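You operate a simulated robot arm through the tools that you are given. There is no shell and no other tool. Be economical: measure what you need, move in short steps, check, and stop when the job is done.

You run a simulated robot arm. Do the job below in one go: nothing can be reset, and whatever is moved stays where it is left.

Task
Fetch the mandarin and set it in the white bowl on the dining table top.

The check looks at the end state, three seconds after you hand in, the way a careful person would. Anything else that was tipped, shoved, dropped, spilled or broken makes it a failure.

Robot
A 6-joint arm with a two-finger parallel gripper, fixed in place. Base frame: the origin is at the foot of the arm, x ahead of it, y to its left, z up; the work surface is at about z = 0. Lengths are in m, angles in degrees, forces in N, time in s.
With the tool pointing down near the work surface it reaches from about 0.16 to 0.42 m from the base axis. Its first joint turns from -66.0 to 66.0 degrees. Payload 1.57 kg.
The TCP is the grasp point between the finger pads, 0.03 m short of the fingertips. In the tool frame z runs along the fingers and y along their closing line. The gripper opens to 0.08 m. The fingers are 0.017 m wide and 0.012 m thick; the gripper's body (0.04 by 0.082 m) begins 0.08 m behind the TCP.
Orientation is that of the tool frame in the base frame, as [roll, pitch, yaw] about the fixed x, y, z axes, in that order (R = Rz(yaw) Ry(pitch) Rx(roll)). With the fingers straight down and closing along the base's y, the tool's x points along the base's -x, its y along +y and its z along -z.

Tools
- The arm moves only by the tool nudge_tool. Its argument "steps" is text: rows parted by semicolons, each of 5 numbers parted by spaces: the shift along the base's x, y, z in m, then the turn about the base's z in degrees, then the finger opening in m, from 0 to 0.08. In form: x y z yaw hand; .... A call has 1 to 12 rows; each row shifts and turns the commanded pose from where the row before left it. A row lasts 0.2 s, in which the tool goes at most 0.05 m and 8.6 degrees; a call with a longer step from one row to the next is refused whole, and so is a gripper value outside its range. A pose out of reach is approached as far as the arm can. The call stops where the force on the tool passes 40 N (or 10 N more than at its start, if that is more) or the arm is blocked; 0.2 s more then pass. The fingers move at their own pace (about 0.153 m/s each) and stop on an object; they squeeze with about 29 N. The grip force told is the motor's: it shows also when the fingers shut on nothing. Time passes only in rows, and 0.2 s behind the last, so rows that do not move let the fingers close. The reply holds the time, the measured pose of the TCP, the force on the tool along the base axes, the opening and the grip force, in the units named above and with some noise, and new pictures: "views" is both (left out), scene, wrist or none.
- Cameras (640 x 400 px; columns grow to the right, rows downward): "scene" is fixed at [0.0564, -0.3266, 0.4404]; the picture's right is [0.80, -0.60, 0.00], its down [-0.26, -0.34, -0.90] and it looks along [0.55, 0.72, -0.43] (base axes); focal length 325 px, centre (320, 200). "wrist" rides on the gripper at [0.072, -0.007, -0.122] in the tool frame; the picture's right is [0.09, 1.00, 0.00], its down [-0.84, 0.08, -0.54] and it looks along [-0.54, 0.05, 0.84] (tool axes); focal length 238 px, centre (320, 200). There is no depth. A picture from a camera that has moved, and an enlarged one, comes with that camera's place and axes in the base frame and with its lens.
- zoom(camera, box): a new picture of the part [left, top, right, bottom] of that camera's present view, enlarged. The clock stands still meanwhile.
- close_job(): hands the job in; it is judged then, once.

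Work in short steps. Places have to be worked out from the pictures, the camera data and where the tool is seen: move nearer, look again, correct. Check each grasp and each placing, and mend what went wrong. You have 90 turns and 170 pictures in all, those below and enlarged ones among them. Open the gripper and draw the arm clear of the work before you hand the job in, unless the task says otherwise; then end with one line.

The tools are called after "Request:" by a JSON object that holds its "op" and its "data". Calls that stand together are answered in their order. nudge_tool: Moves the arm, as the interface text tells. Its arguments: {"type":"object","properties":{"steps":{"type":"string"},"views":{"type":"string","enum":["both","scene","wrist","none"]}},"required":["steps"]} The other tools are called the same way: zoom (camera, box) takes an enlarged picture of a part of a camera's view; close_job () hands the job in.

At the start:

```text
t: 0.0
position: [0.2407, 0.1434, 0.2361]
ee_rot: [-180.0, 0.1, 180.0]
ft_force: [0.0, -0.6, 0.8]
opening: 0.0802
grip_force: 0.1
```

scene: 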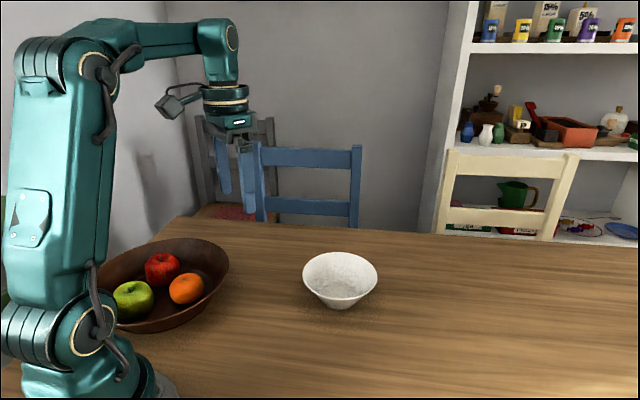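
wrist: 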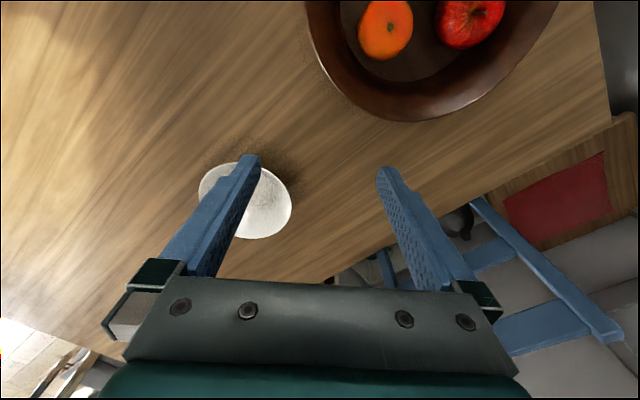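

The mandarin appears at about (0.147, 0.204, 0.04), with the apples about 0.08 m away towards +y and -x. The white bowl is at about (0.388, 0.04). I'll move above the mandarin and turn the closing line to about 50°, which keeps the fingers clear of both apples.

Request:
{"op": "nudge_tool", "data": {"steps": "-0.019 0.012 -0.006 -8 0.08; -0.019 0.012 -0.006 -8 0.08; -0.019 0.012 -0.006 -8 0.08; -0.019 0.012 -0.006 -8 0.08; -0.018 0.012 -0.006 -8 0.08; 0 0 0 0 0.08"}}

```text
t: 1.4
position: [0.1471, 0.2049, 0.2049]
ee_rot: [-180.0, 0.0, 140.0]
ft_force: [1.1, 0.3, 0.4]
opening: 0.08
grip_force: 0.1
camera wrist: at [0.0868, 0.2464, 0.3274], right [0.57, 0.82, 0.0], down [0.69, -0.48, 0.54], along [0.45, -0.31, -0.84], focal length 238 px, centre (320, 200)
```

scene: 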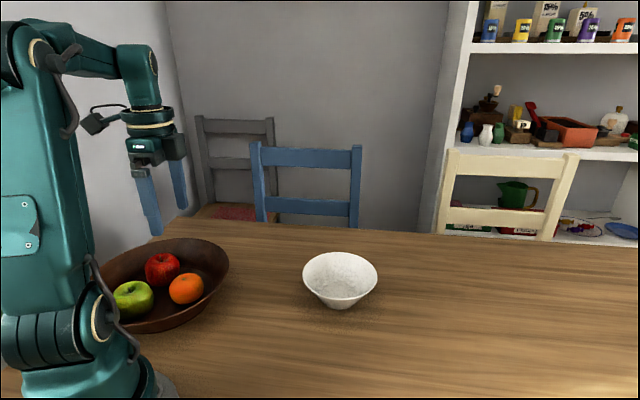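
wrist: 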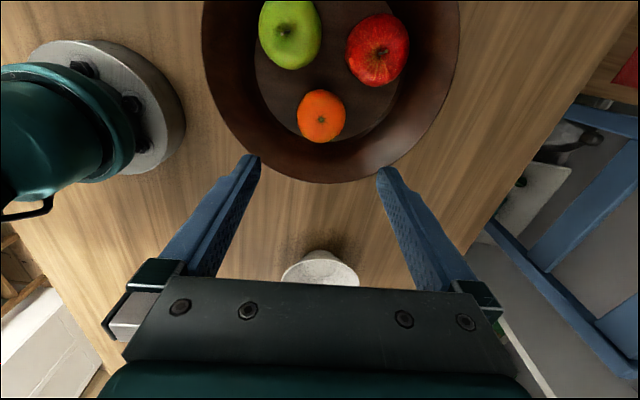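

The wrist view confirms the mandarin at about (0.145, 0.206), with both finger lanes free. I'll go down part way and look again.

Request:
{"op": "nudge_tool", "data": {"steps": "-0.002 0.001 -0.03 0 0.08; 0 0 -0.03 0 0.08; 0 0 -0.03 0 0.08; 0 0 -0.02 0 0.08; 0 0 0 0 0.08"}}

```text
t: 2.6
position: [0.1468, 0.2043, 0.0951]
ee_rot: [-180.0, 0.0, 140.0]
ft_force: [-1.2, 0.0, -0.9]
opening: 0.08
grip_force: 0.0
camera wrist: at [0.0867, 0.2459, 0.2173], right [0.57, 0.82, 0.0], down [0.69, -0.48, 0.54], along [0.44, -0.31, -0.84], focal length 238 px, centre (320, 200)
```

scene: 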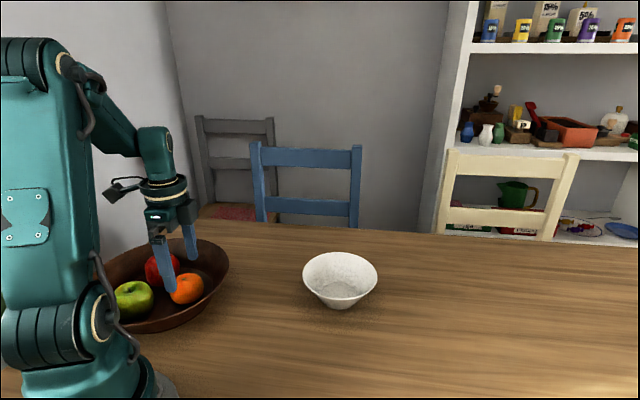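
wrist: 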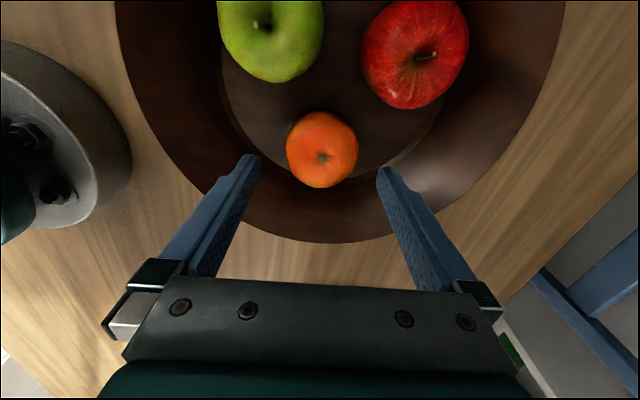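

The mandarin is centred between the fingers at about (0.144, 0.206). I'll lower gradually to a TCP height of about 0.046, watching the force.

Request:
{"op": "nudge_tool", "data": {"steps": "-0.002 0.0015 -0.02 0 0.08; 0 0 -0.015 0 0.08; 0 0 -0.008 0 0.08; 0 0 -0.005 0 0.08; 0 0 0 0 0.08"}}

```text
t: 3.8
position: [0.1464, 0.2046, 0.0464]
ee_rot: [-180.0, 0.0, 139.9]
ft_force: [-0.4, 0.1, 0.1]
opening: 0.0802
grip_force: 0.0
out of reach, approached as far as the arm can: row 1
camera wrist: at [0.0867, 0.2456, 0.1693], right [0.57, 0.82, 0.0], down [0.69, -0.48, 0.54], along [0.45, -0.31, -0.84], focal length 238 px, centre (320, 200)
```

scene: 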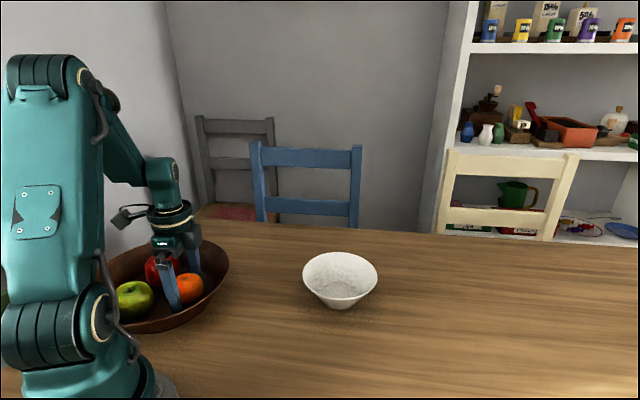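
wrist: 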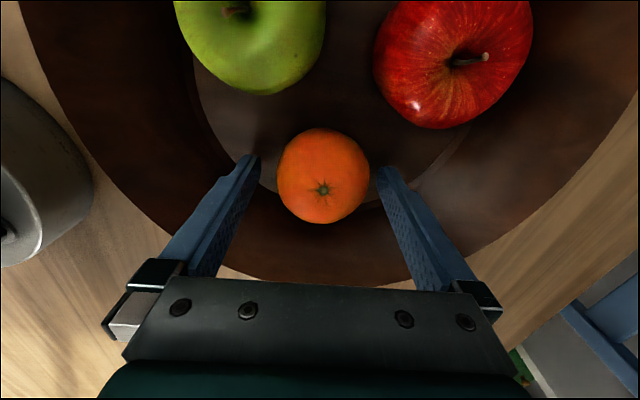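

Row 1's sideways shift seems to have been blocked, perhaps by a wrist limit. The mandarin is still about 5 mm off the pad line, towards tool +x. I'll turn back a few degrees and shift there.

Request:
{"op": "nudge_tool", "data": {"steps": "0 0 0 6 0.08; -0.001 0.001 -0.002 0 0.08; -0.001 0.001 -0.002 0 0.08; 0 0 0 0 0.08"}}

```text
t: 4.8
position: [0.1465, 0.2066, 0.0423]
ee_rot: [-180.0, -0.1, 146.1]
ft_force: [0.0, -0.1, -0.3]
opening: 0.08
grip_force: 0.1
camera wrist: at [0.0831, 0.2407, 0.1659], right [0.48, 0.88, 0.0], down [0.74, -0.4, 0.54], along [0.47, -0.26, -0.84], focal length 238 px, centre (320, 200)
```

scene: 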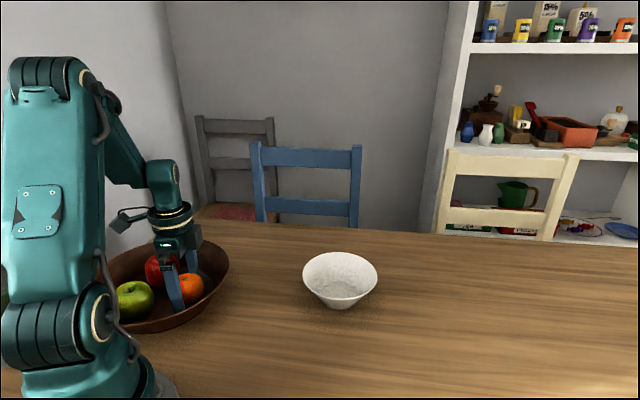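
wrist: 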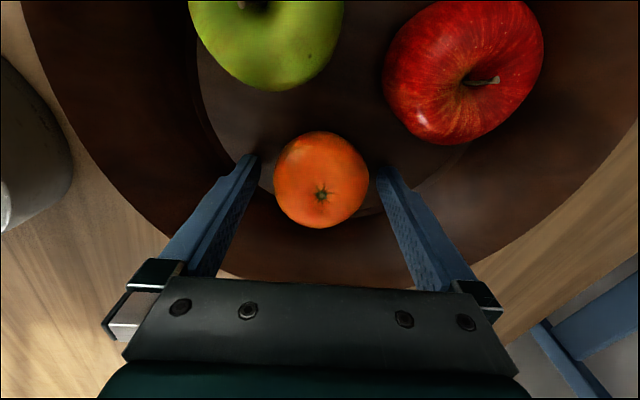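

The mandarin is now about 3–4 mm off along tool +x. I'll shift by that much and close.

Request:
{"op": "nudge_tool", "data": {"steps": "-0.003 0.002 -0.001 0 0.08; 0 0 0 0 0.08; 0 0 0 0 0.05; 0 0 0 0 0.045; 0 0 0 0 0.045; 0 0 0 0 0.045"}}

```text
t: 6.2
position: [0.1462, 0.2049, 0.0425]
ee_rot: [-179.9, -0.1, 146.1]
ft_force: [-0.1, 0.2, 0.8]
opening: 0.057
grip_force: 28.5
out of reach, approached as far as the arm can: row 1
camera wrist: at [0.0831, 0.2406, 0.1659], right [0.48, 0.88, 0.0], down [0.74, -0.4, 0.54], along [0.47, -0.26, -0.84], focal length 238 px, centre (320, 200)
```

scene: 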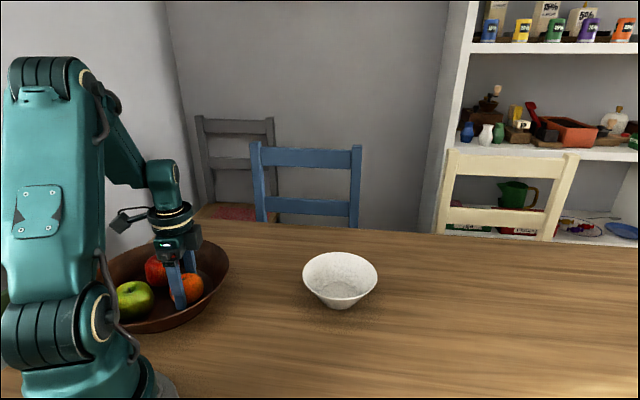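
wrist: 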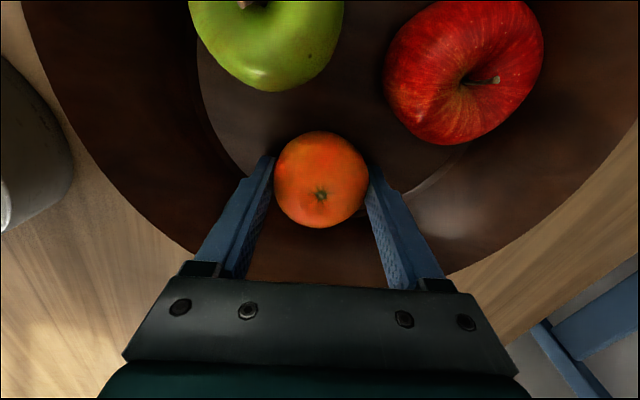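

The grip holds at a 0.057 m opening and 28.5 N, close to the fruit's full width. I'll lift gently and check.

Request:
{"op": "nudge_tool", "data": {"steps": "0 0 0.01 0 0.045; 0 0 0.02 0 0.045; 0 0 0.03 0 0.045; 0 0 0.04 0 0.045; 0 0 0.04 0 0.045; 0 0 0 0 0.045"}}

```text
t: 7.6
position: [0.1463, 0.2058, 0.1854]
ee_rot: [-180.0, -0.2, 145.9]
ft_force: [-1.0, -0.1, -0.9]
opening: 0.0572
grip_force: 28.7
camera wrist: at [0.0829, 0.2402, 0.3076], right [0.48, 0.88, 0.0], down [0.74, -0.4, 0.54], along [0.47, -0.26, -0.84], focal length 238 px, centre (320, 200)
```

scene: 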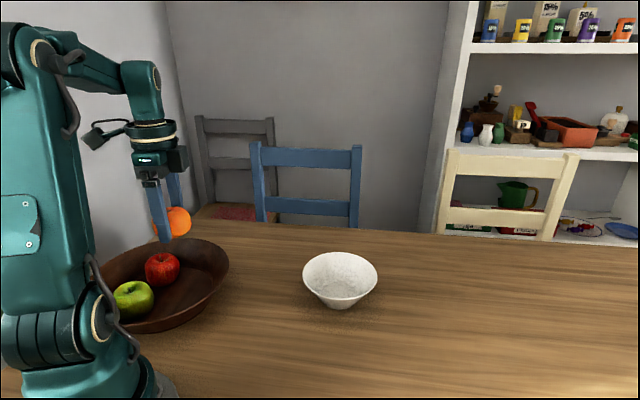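
wrist: 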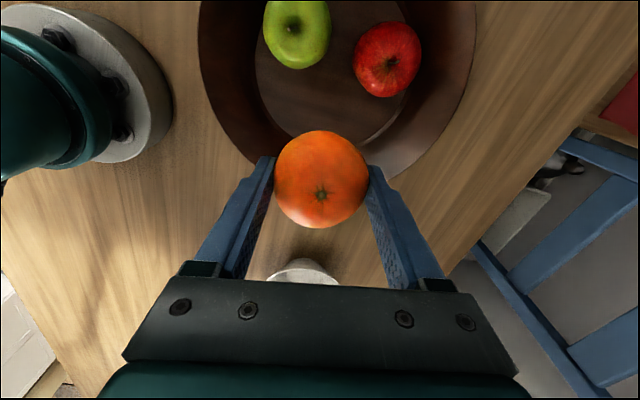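

The mandarin is held and the apples haven't moved. I'll carry it at height towards the white bowl at about (0.387, 0.04), stopping a little short for a look.

Request:
{"op": "nudge_tool", "data": {"steps": "0.02 -0.014 0 4 0.045; 0.03 -0.02 0 4 0.045; 0.03 -0.02 0 4 0.045; 0.03 -0.02 0 4 0.045; 0.03 -0.02 0 4 0.045; 0.03 -0.02 0 4 0.045; 0.03 -0.02 0 4 0.045; 0.02 -0.016 0 4 0.045; 0.01 -0.01 0 2 0.045; 0 0 0 0 0.045"}}

```text
t: 9.8
position: [0.3756, 0.0436, 0.1854]
ee_rot: [-180.0, 0.0, 180.0]
ft_force: [0.4, -0.9, -1.3]
opening: 0.0569
grip_force: 29.3
camera wrist: at [0.3023, 0.0367, 0.3075], right [-0.09, 1.0, 0.0], down [0.84, 0.08, 0.54], along [0.54, 0.05, -0.84], focal length 238 px, centre (320, 200)
```

scene: 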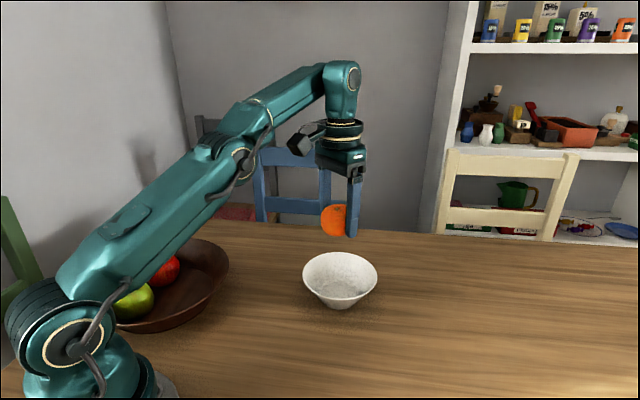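
wrist: 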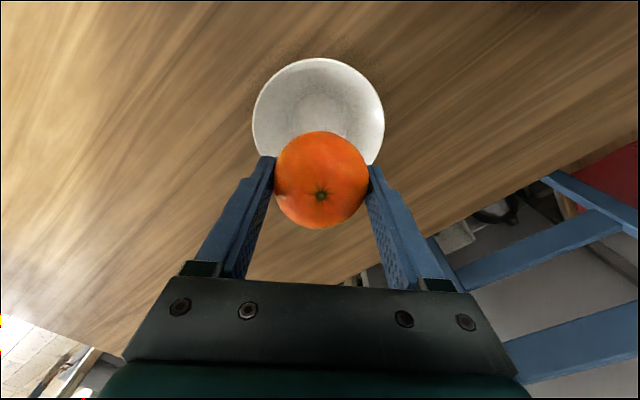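

The bowl is below and still centred between the fingers sideways. I need its x position more precisely, so I'll zoom in on both views.

Request:
{"op": "zoom", "data": {"camera": "scene", "box": [280, 230, 400, 320]}}

Request:
{"op": "zoom", "data": {"camera": "wrist", "box": [230, 40, 410, 180]}}

```text
4.44 times, centred on (340, 275) of scene
camera zoom: at [0.0564, -0.3266, 0.4404], right [0.8, -0.6, 0.0], down [-0.26, -0.34, -0.9], along [0.55, 0.72, -0.43], focal length 1443 px, centre (231, -133)
```

zoom: 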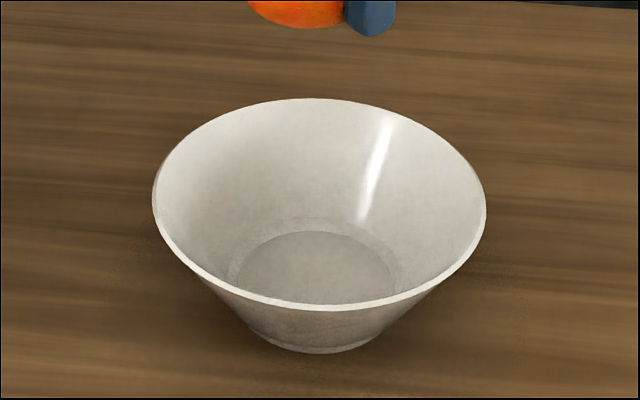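

```text
2.86 times, centred on (320, 110) of wrist
camera zoom: at [0.3023, 0.0367, 0.3075], right [-0.09, 1.0, 0.0], down [0.84, 0.08, 0.54], along [0.54, 0.05, -0.84], focal length 681 px, centre (320, 457)
```

zoom: 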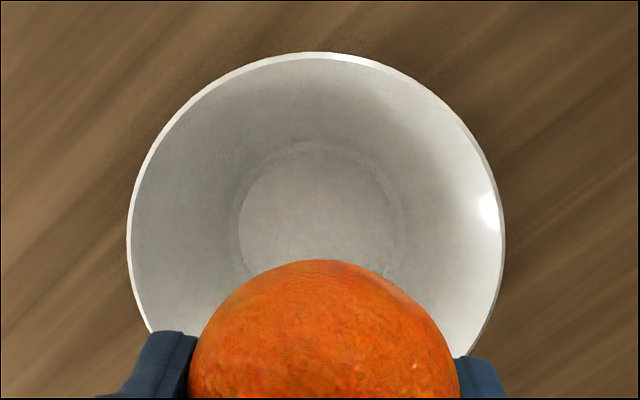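

The two views put the bowl centre at about (0.376, 0.042), almost directly below the fruit. I'll go down to just above the rim and check the alignment.

Request:
{"op": "nudge_tool", "data": {"steps": "0.003 -0.001 -0.03 0 0.045; 0 0 -0.03 0 0.045; 0 0 -0.02 0 0.045; 0 0 0 0 0.045"}}

Request:
{"op": "zoom", "data": {"camera": "scene", "box": [280, 230, 400, 320]}}

```text
t: 10.8
position: [0.3802, 0.0452, 0.1032]
ee_rot: [180.0, 0.0, -179.9]
ft_force: [0.0, -0.6, -0.8]
opening: 0.0569
grip_force: 28.8
camera wrist: at [0.3079, 0.038, 0.225], right [-0.09, 1.0, 0.0], down [0.84, 0.08, 0.54], along [0.54, 0.05, -0.84], focal length 238 px, centre (320, 200)
```

scene: 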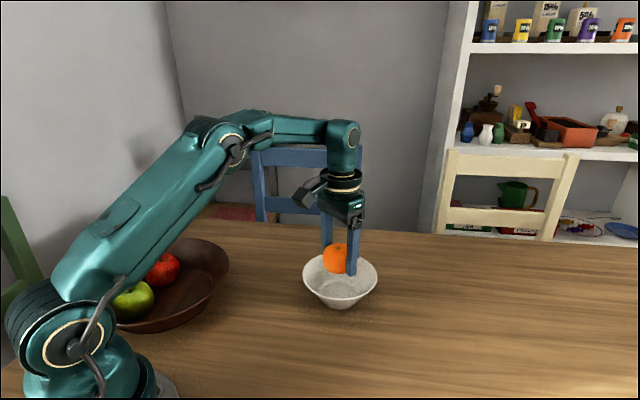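
wrist: 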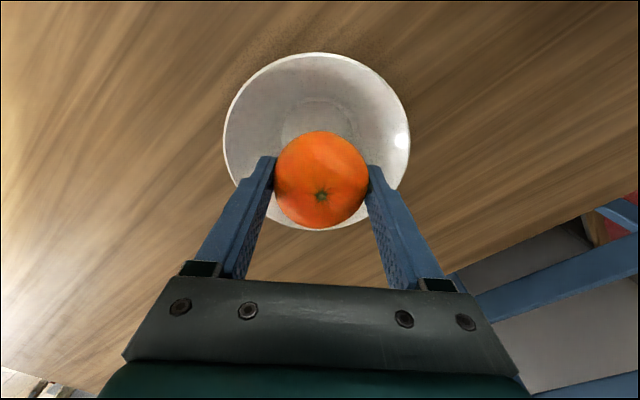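

```text
4.44 times, centred on (340, 275) of scene
camera zoom: at [0.0564, -0.3266, 0.4404], right [0.8, -0.6, 0.0], down [-0.26, -0.34, -0.9], along [0.55, 0.72, -0.43], focal length 1443 px, centre (231, -133)
```

zoom: 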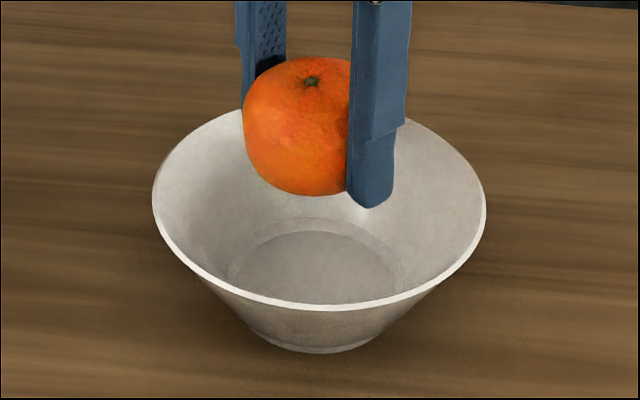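

The rim edges in the wrist view give a bowl centre of (0.381, 0.041). I'll shift by (+0.003, -0.003), lower into the bowl to z ≈ 0.06, and check before releasing.

Request:
{"op": "nudge_tool", "data": {"steps": "0.003 -0.003 0 0 0.045; 0 0 -0.015 0 0.045; 0 0 -0.015 0 0.045; 0 0 -0.008 0 0.045; 0 0 -0.005 0 0.045; 0 0 0 0 0.045"}}

Request:
{"op": "zoom", "data": {"camera": "scene", "box": [280, 230, 400, 320]}}

```text
t: 12.2
position: [0.3823, 0.0411, 0.06]
ee_rot: [180.0, 0.1, 180.0]
ft_force: [0.0, 0.3, -1.4]
opening: 0.057
grip_force: 29.5
camera wrist: at [0.3091, 0.0344, 0.1824], right [-0.09, 1.0, 0.0], down [0.84, 0.08, 0.54], along [0.54, 0.05, -0.84], focal length 238 px, centre (320, 200)
```

scene: 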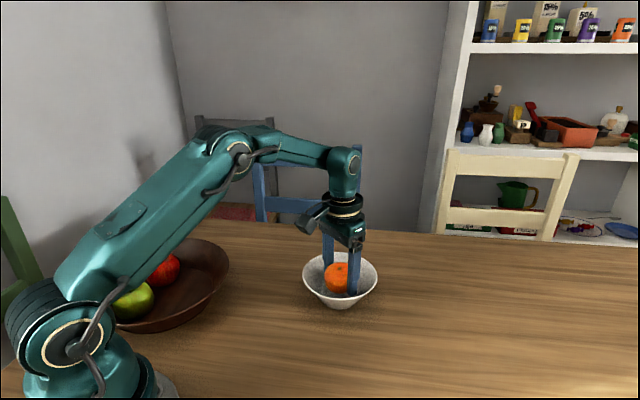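
wrist: 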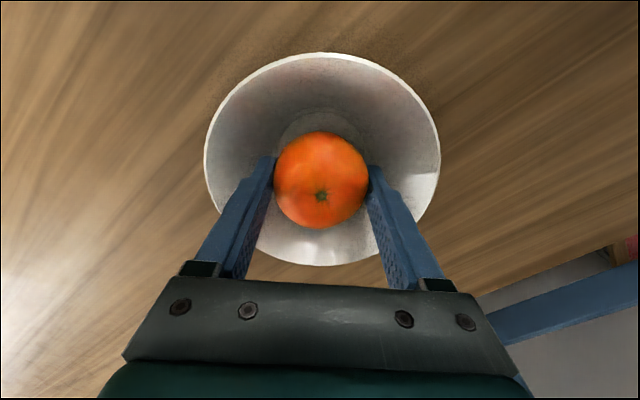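

```text
4.44 times, centred on (340, 275) of scene
camera zoom: at [0.0564, -0.3266, 0.4404], right [0.8, -0.6, 0.0], down [-0.26, -0.34, -0.9], along [0.55, 0.72, -0.43], focal length 1443 px, centre (231, -133)
```

zoom: 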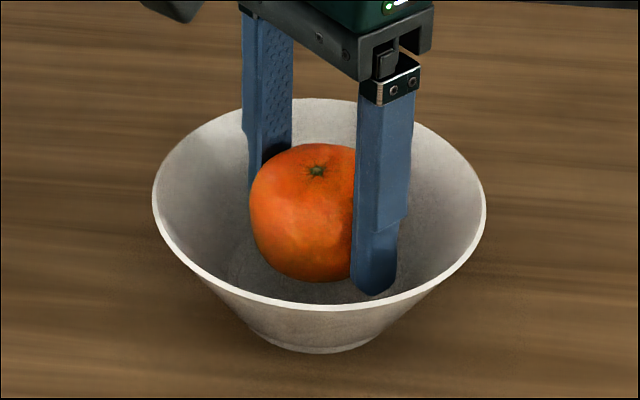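

It's well centred and nothing is touching. I'll lower another 4 mm and open just enough to release, so the fingers stay off the bowl walls.

Request:
{"op": "nudge_tool", "data": {"steps": "0 0 -0.004 0 0.045; 0 0 0 0 0.062; 0 0 0 0 0.065; 0 0 0 0 0.065; 0 0 0 0 0.065"}}

Request:
{"op": "zoom", "data": {"camera": "scene", "box": [280, 230, 400, 320]}}

```text
t: 13.4
position: [0.3829, 0.0422, 0.0567]
ee_rot: [179.9, 0.1, -180.0]
ft_force: [0.4, -1.0, -0.1]
opening: 0.0648
grip_force: 0.0
camera wrist: at [0.3094, 0.0355, 0.1786], right [-0.09, 1.0, 0.0], down [0.84, 0.08, 0.54], along [0.54, 0.05, -0.84], focal length 238 px, centre (320, 200)
```

scene: 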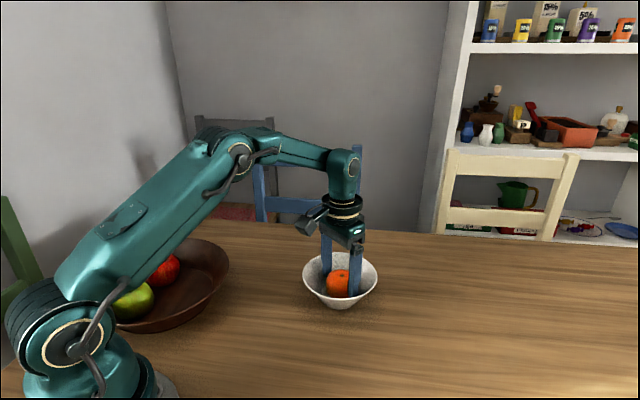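
wrist: 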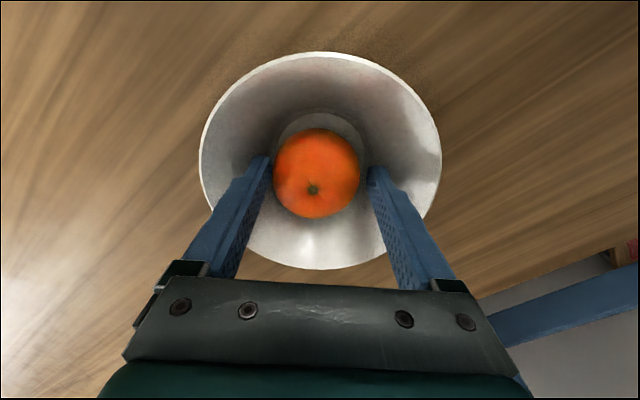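

```text
4.44 times, centred on (340, 275) of scene
camera zoom: at [0.0564, -0.3266, 0.4404], right [0.8, -0.6, 0.0], down [-0.26, -0.34, -0.9], along [0.55, 0.72, -0.43], focal length 1443 px, centre (231, -133)
```

zoom: 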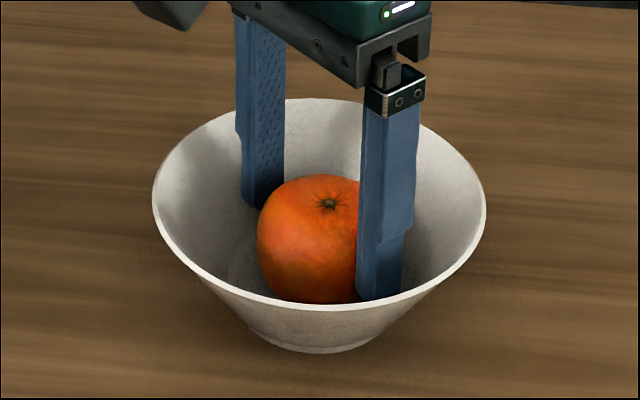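

The mandarin is released and resting on the bowl floor, and the bowl hasn't moved. I'll raise the gripper straight up, then draw back.

Request:
{"op": "nudge_tool", "data": {"steps": "0 0 0.01 0 0.065; 0 0 0.02 0 0.065; 0 0 0.03 0 0.065; 0 0 0.04 0 0.08; 0 0 0.04 0 0.08; -0.04 0.02 0.02 0 0.08; -0.04 0.02 0 0 0.08; -0.04 0.02 0 0 0.08; 0 0 0 0 0.08; 0 0 0 0 0.08"}}

Request:
{"op": "zoom", "data": {"camera": "scene", "box": [280, 230, 400, 320]}}

```text
t: 15.6
position: [0.2521, 0.1041, 0.2084]
ee_rot: [180.0, 0.2, -180.0]
ft_force: [-0.6, 0.4, -0.1]
opening: 0.0801
grip_force: 0.0
out of reach, approached as far as the arm can: row 5
camera wrist: at [0.1797, 0.0982, 0.3314], right [-0.09, 1.0, 0.0], down [0.84, 0.08, 0.54], along [0.54, 0.05, -0.84], focal length 238 px, centre (320, 200)
```

scene: 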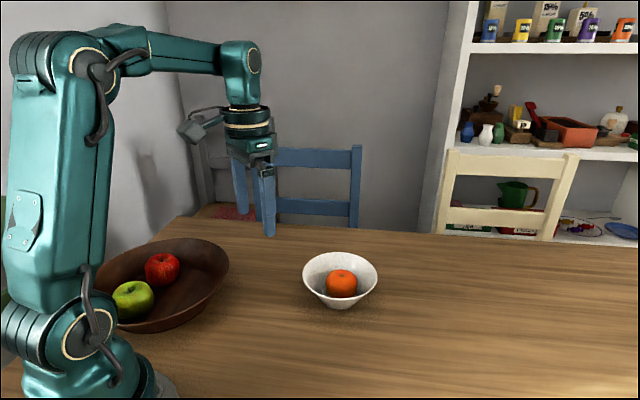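
wrist: 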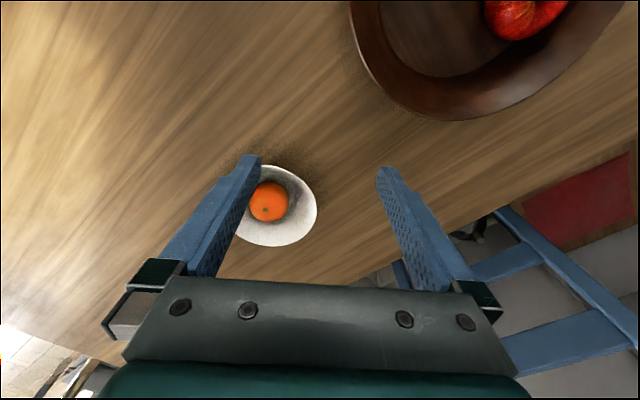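

```text
4.44 times, centred on (340, 275) of scene
camera zoom: at [0.0564, -0.3266, 0.4404], right [0.8, -0.6, 0.0], down [-0.26, -0.34, -0.9], along [0.55, 0.72, -0.43], focal length 1443 px, centre (231, -133)
```

zoom: 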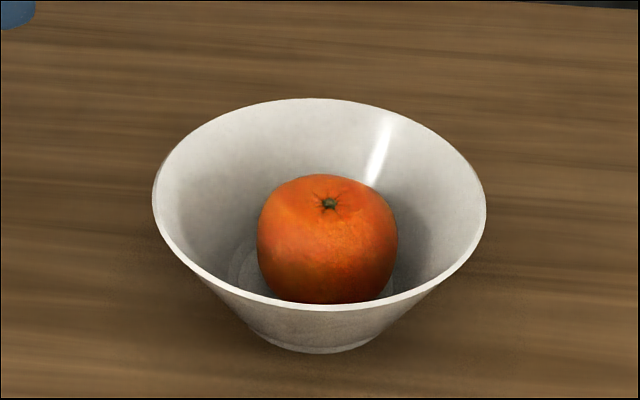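

The mandarin is resting in the white bowl, nothing else has moved, and the arm is clear with the gripper open. I'm handing in.

Request:
{"op": "close_job", "data": {}}

```text
The job is handed in.
```

The mandarin is in the white bowl on the dining table; the last pictures showed the bowl and both apples where they started, with the gripper open and the arm clear.
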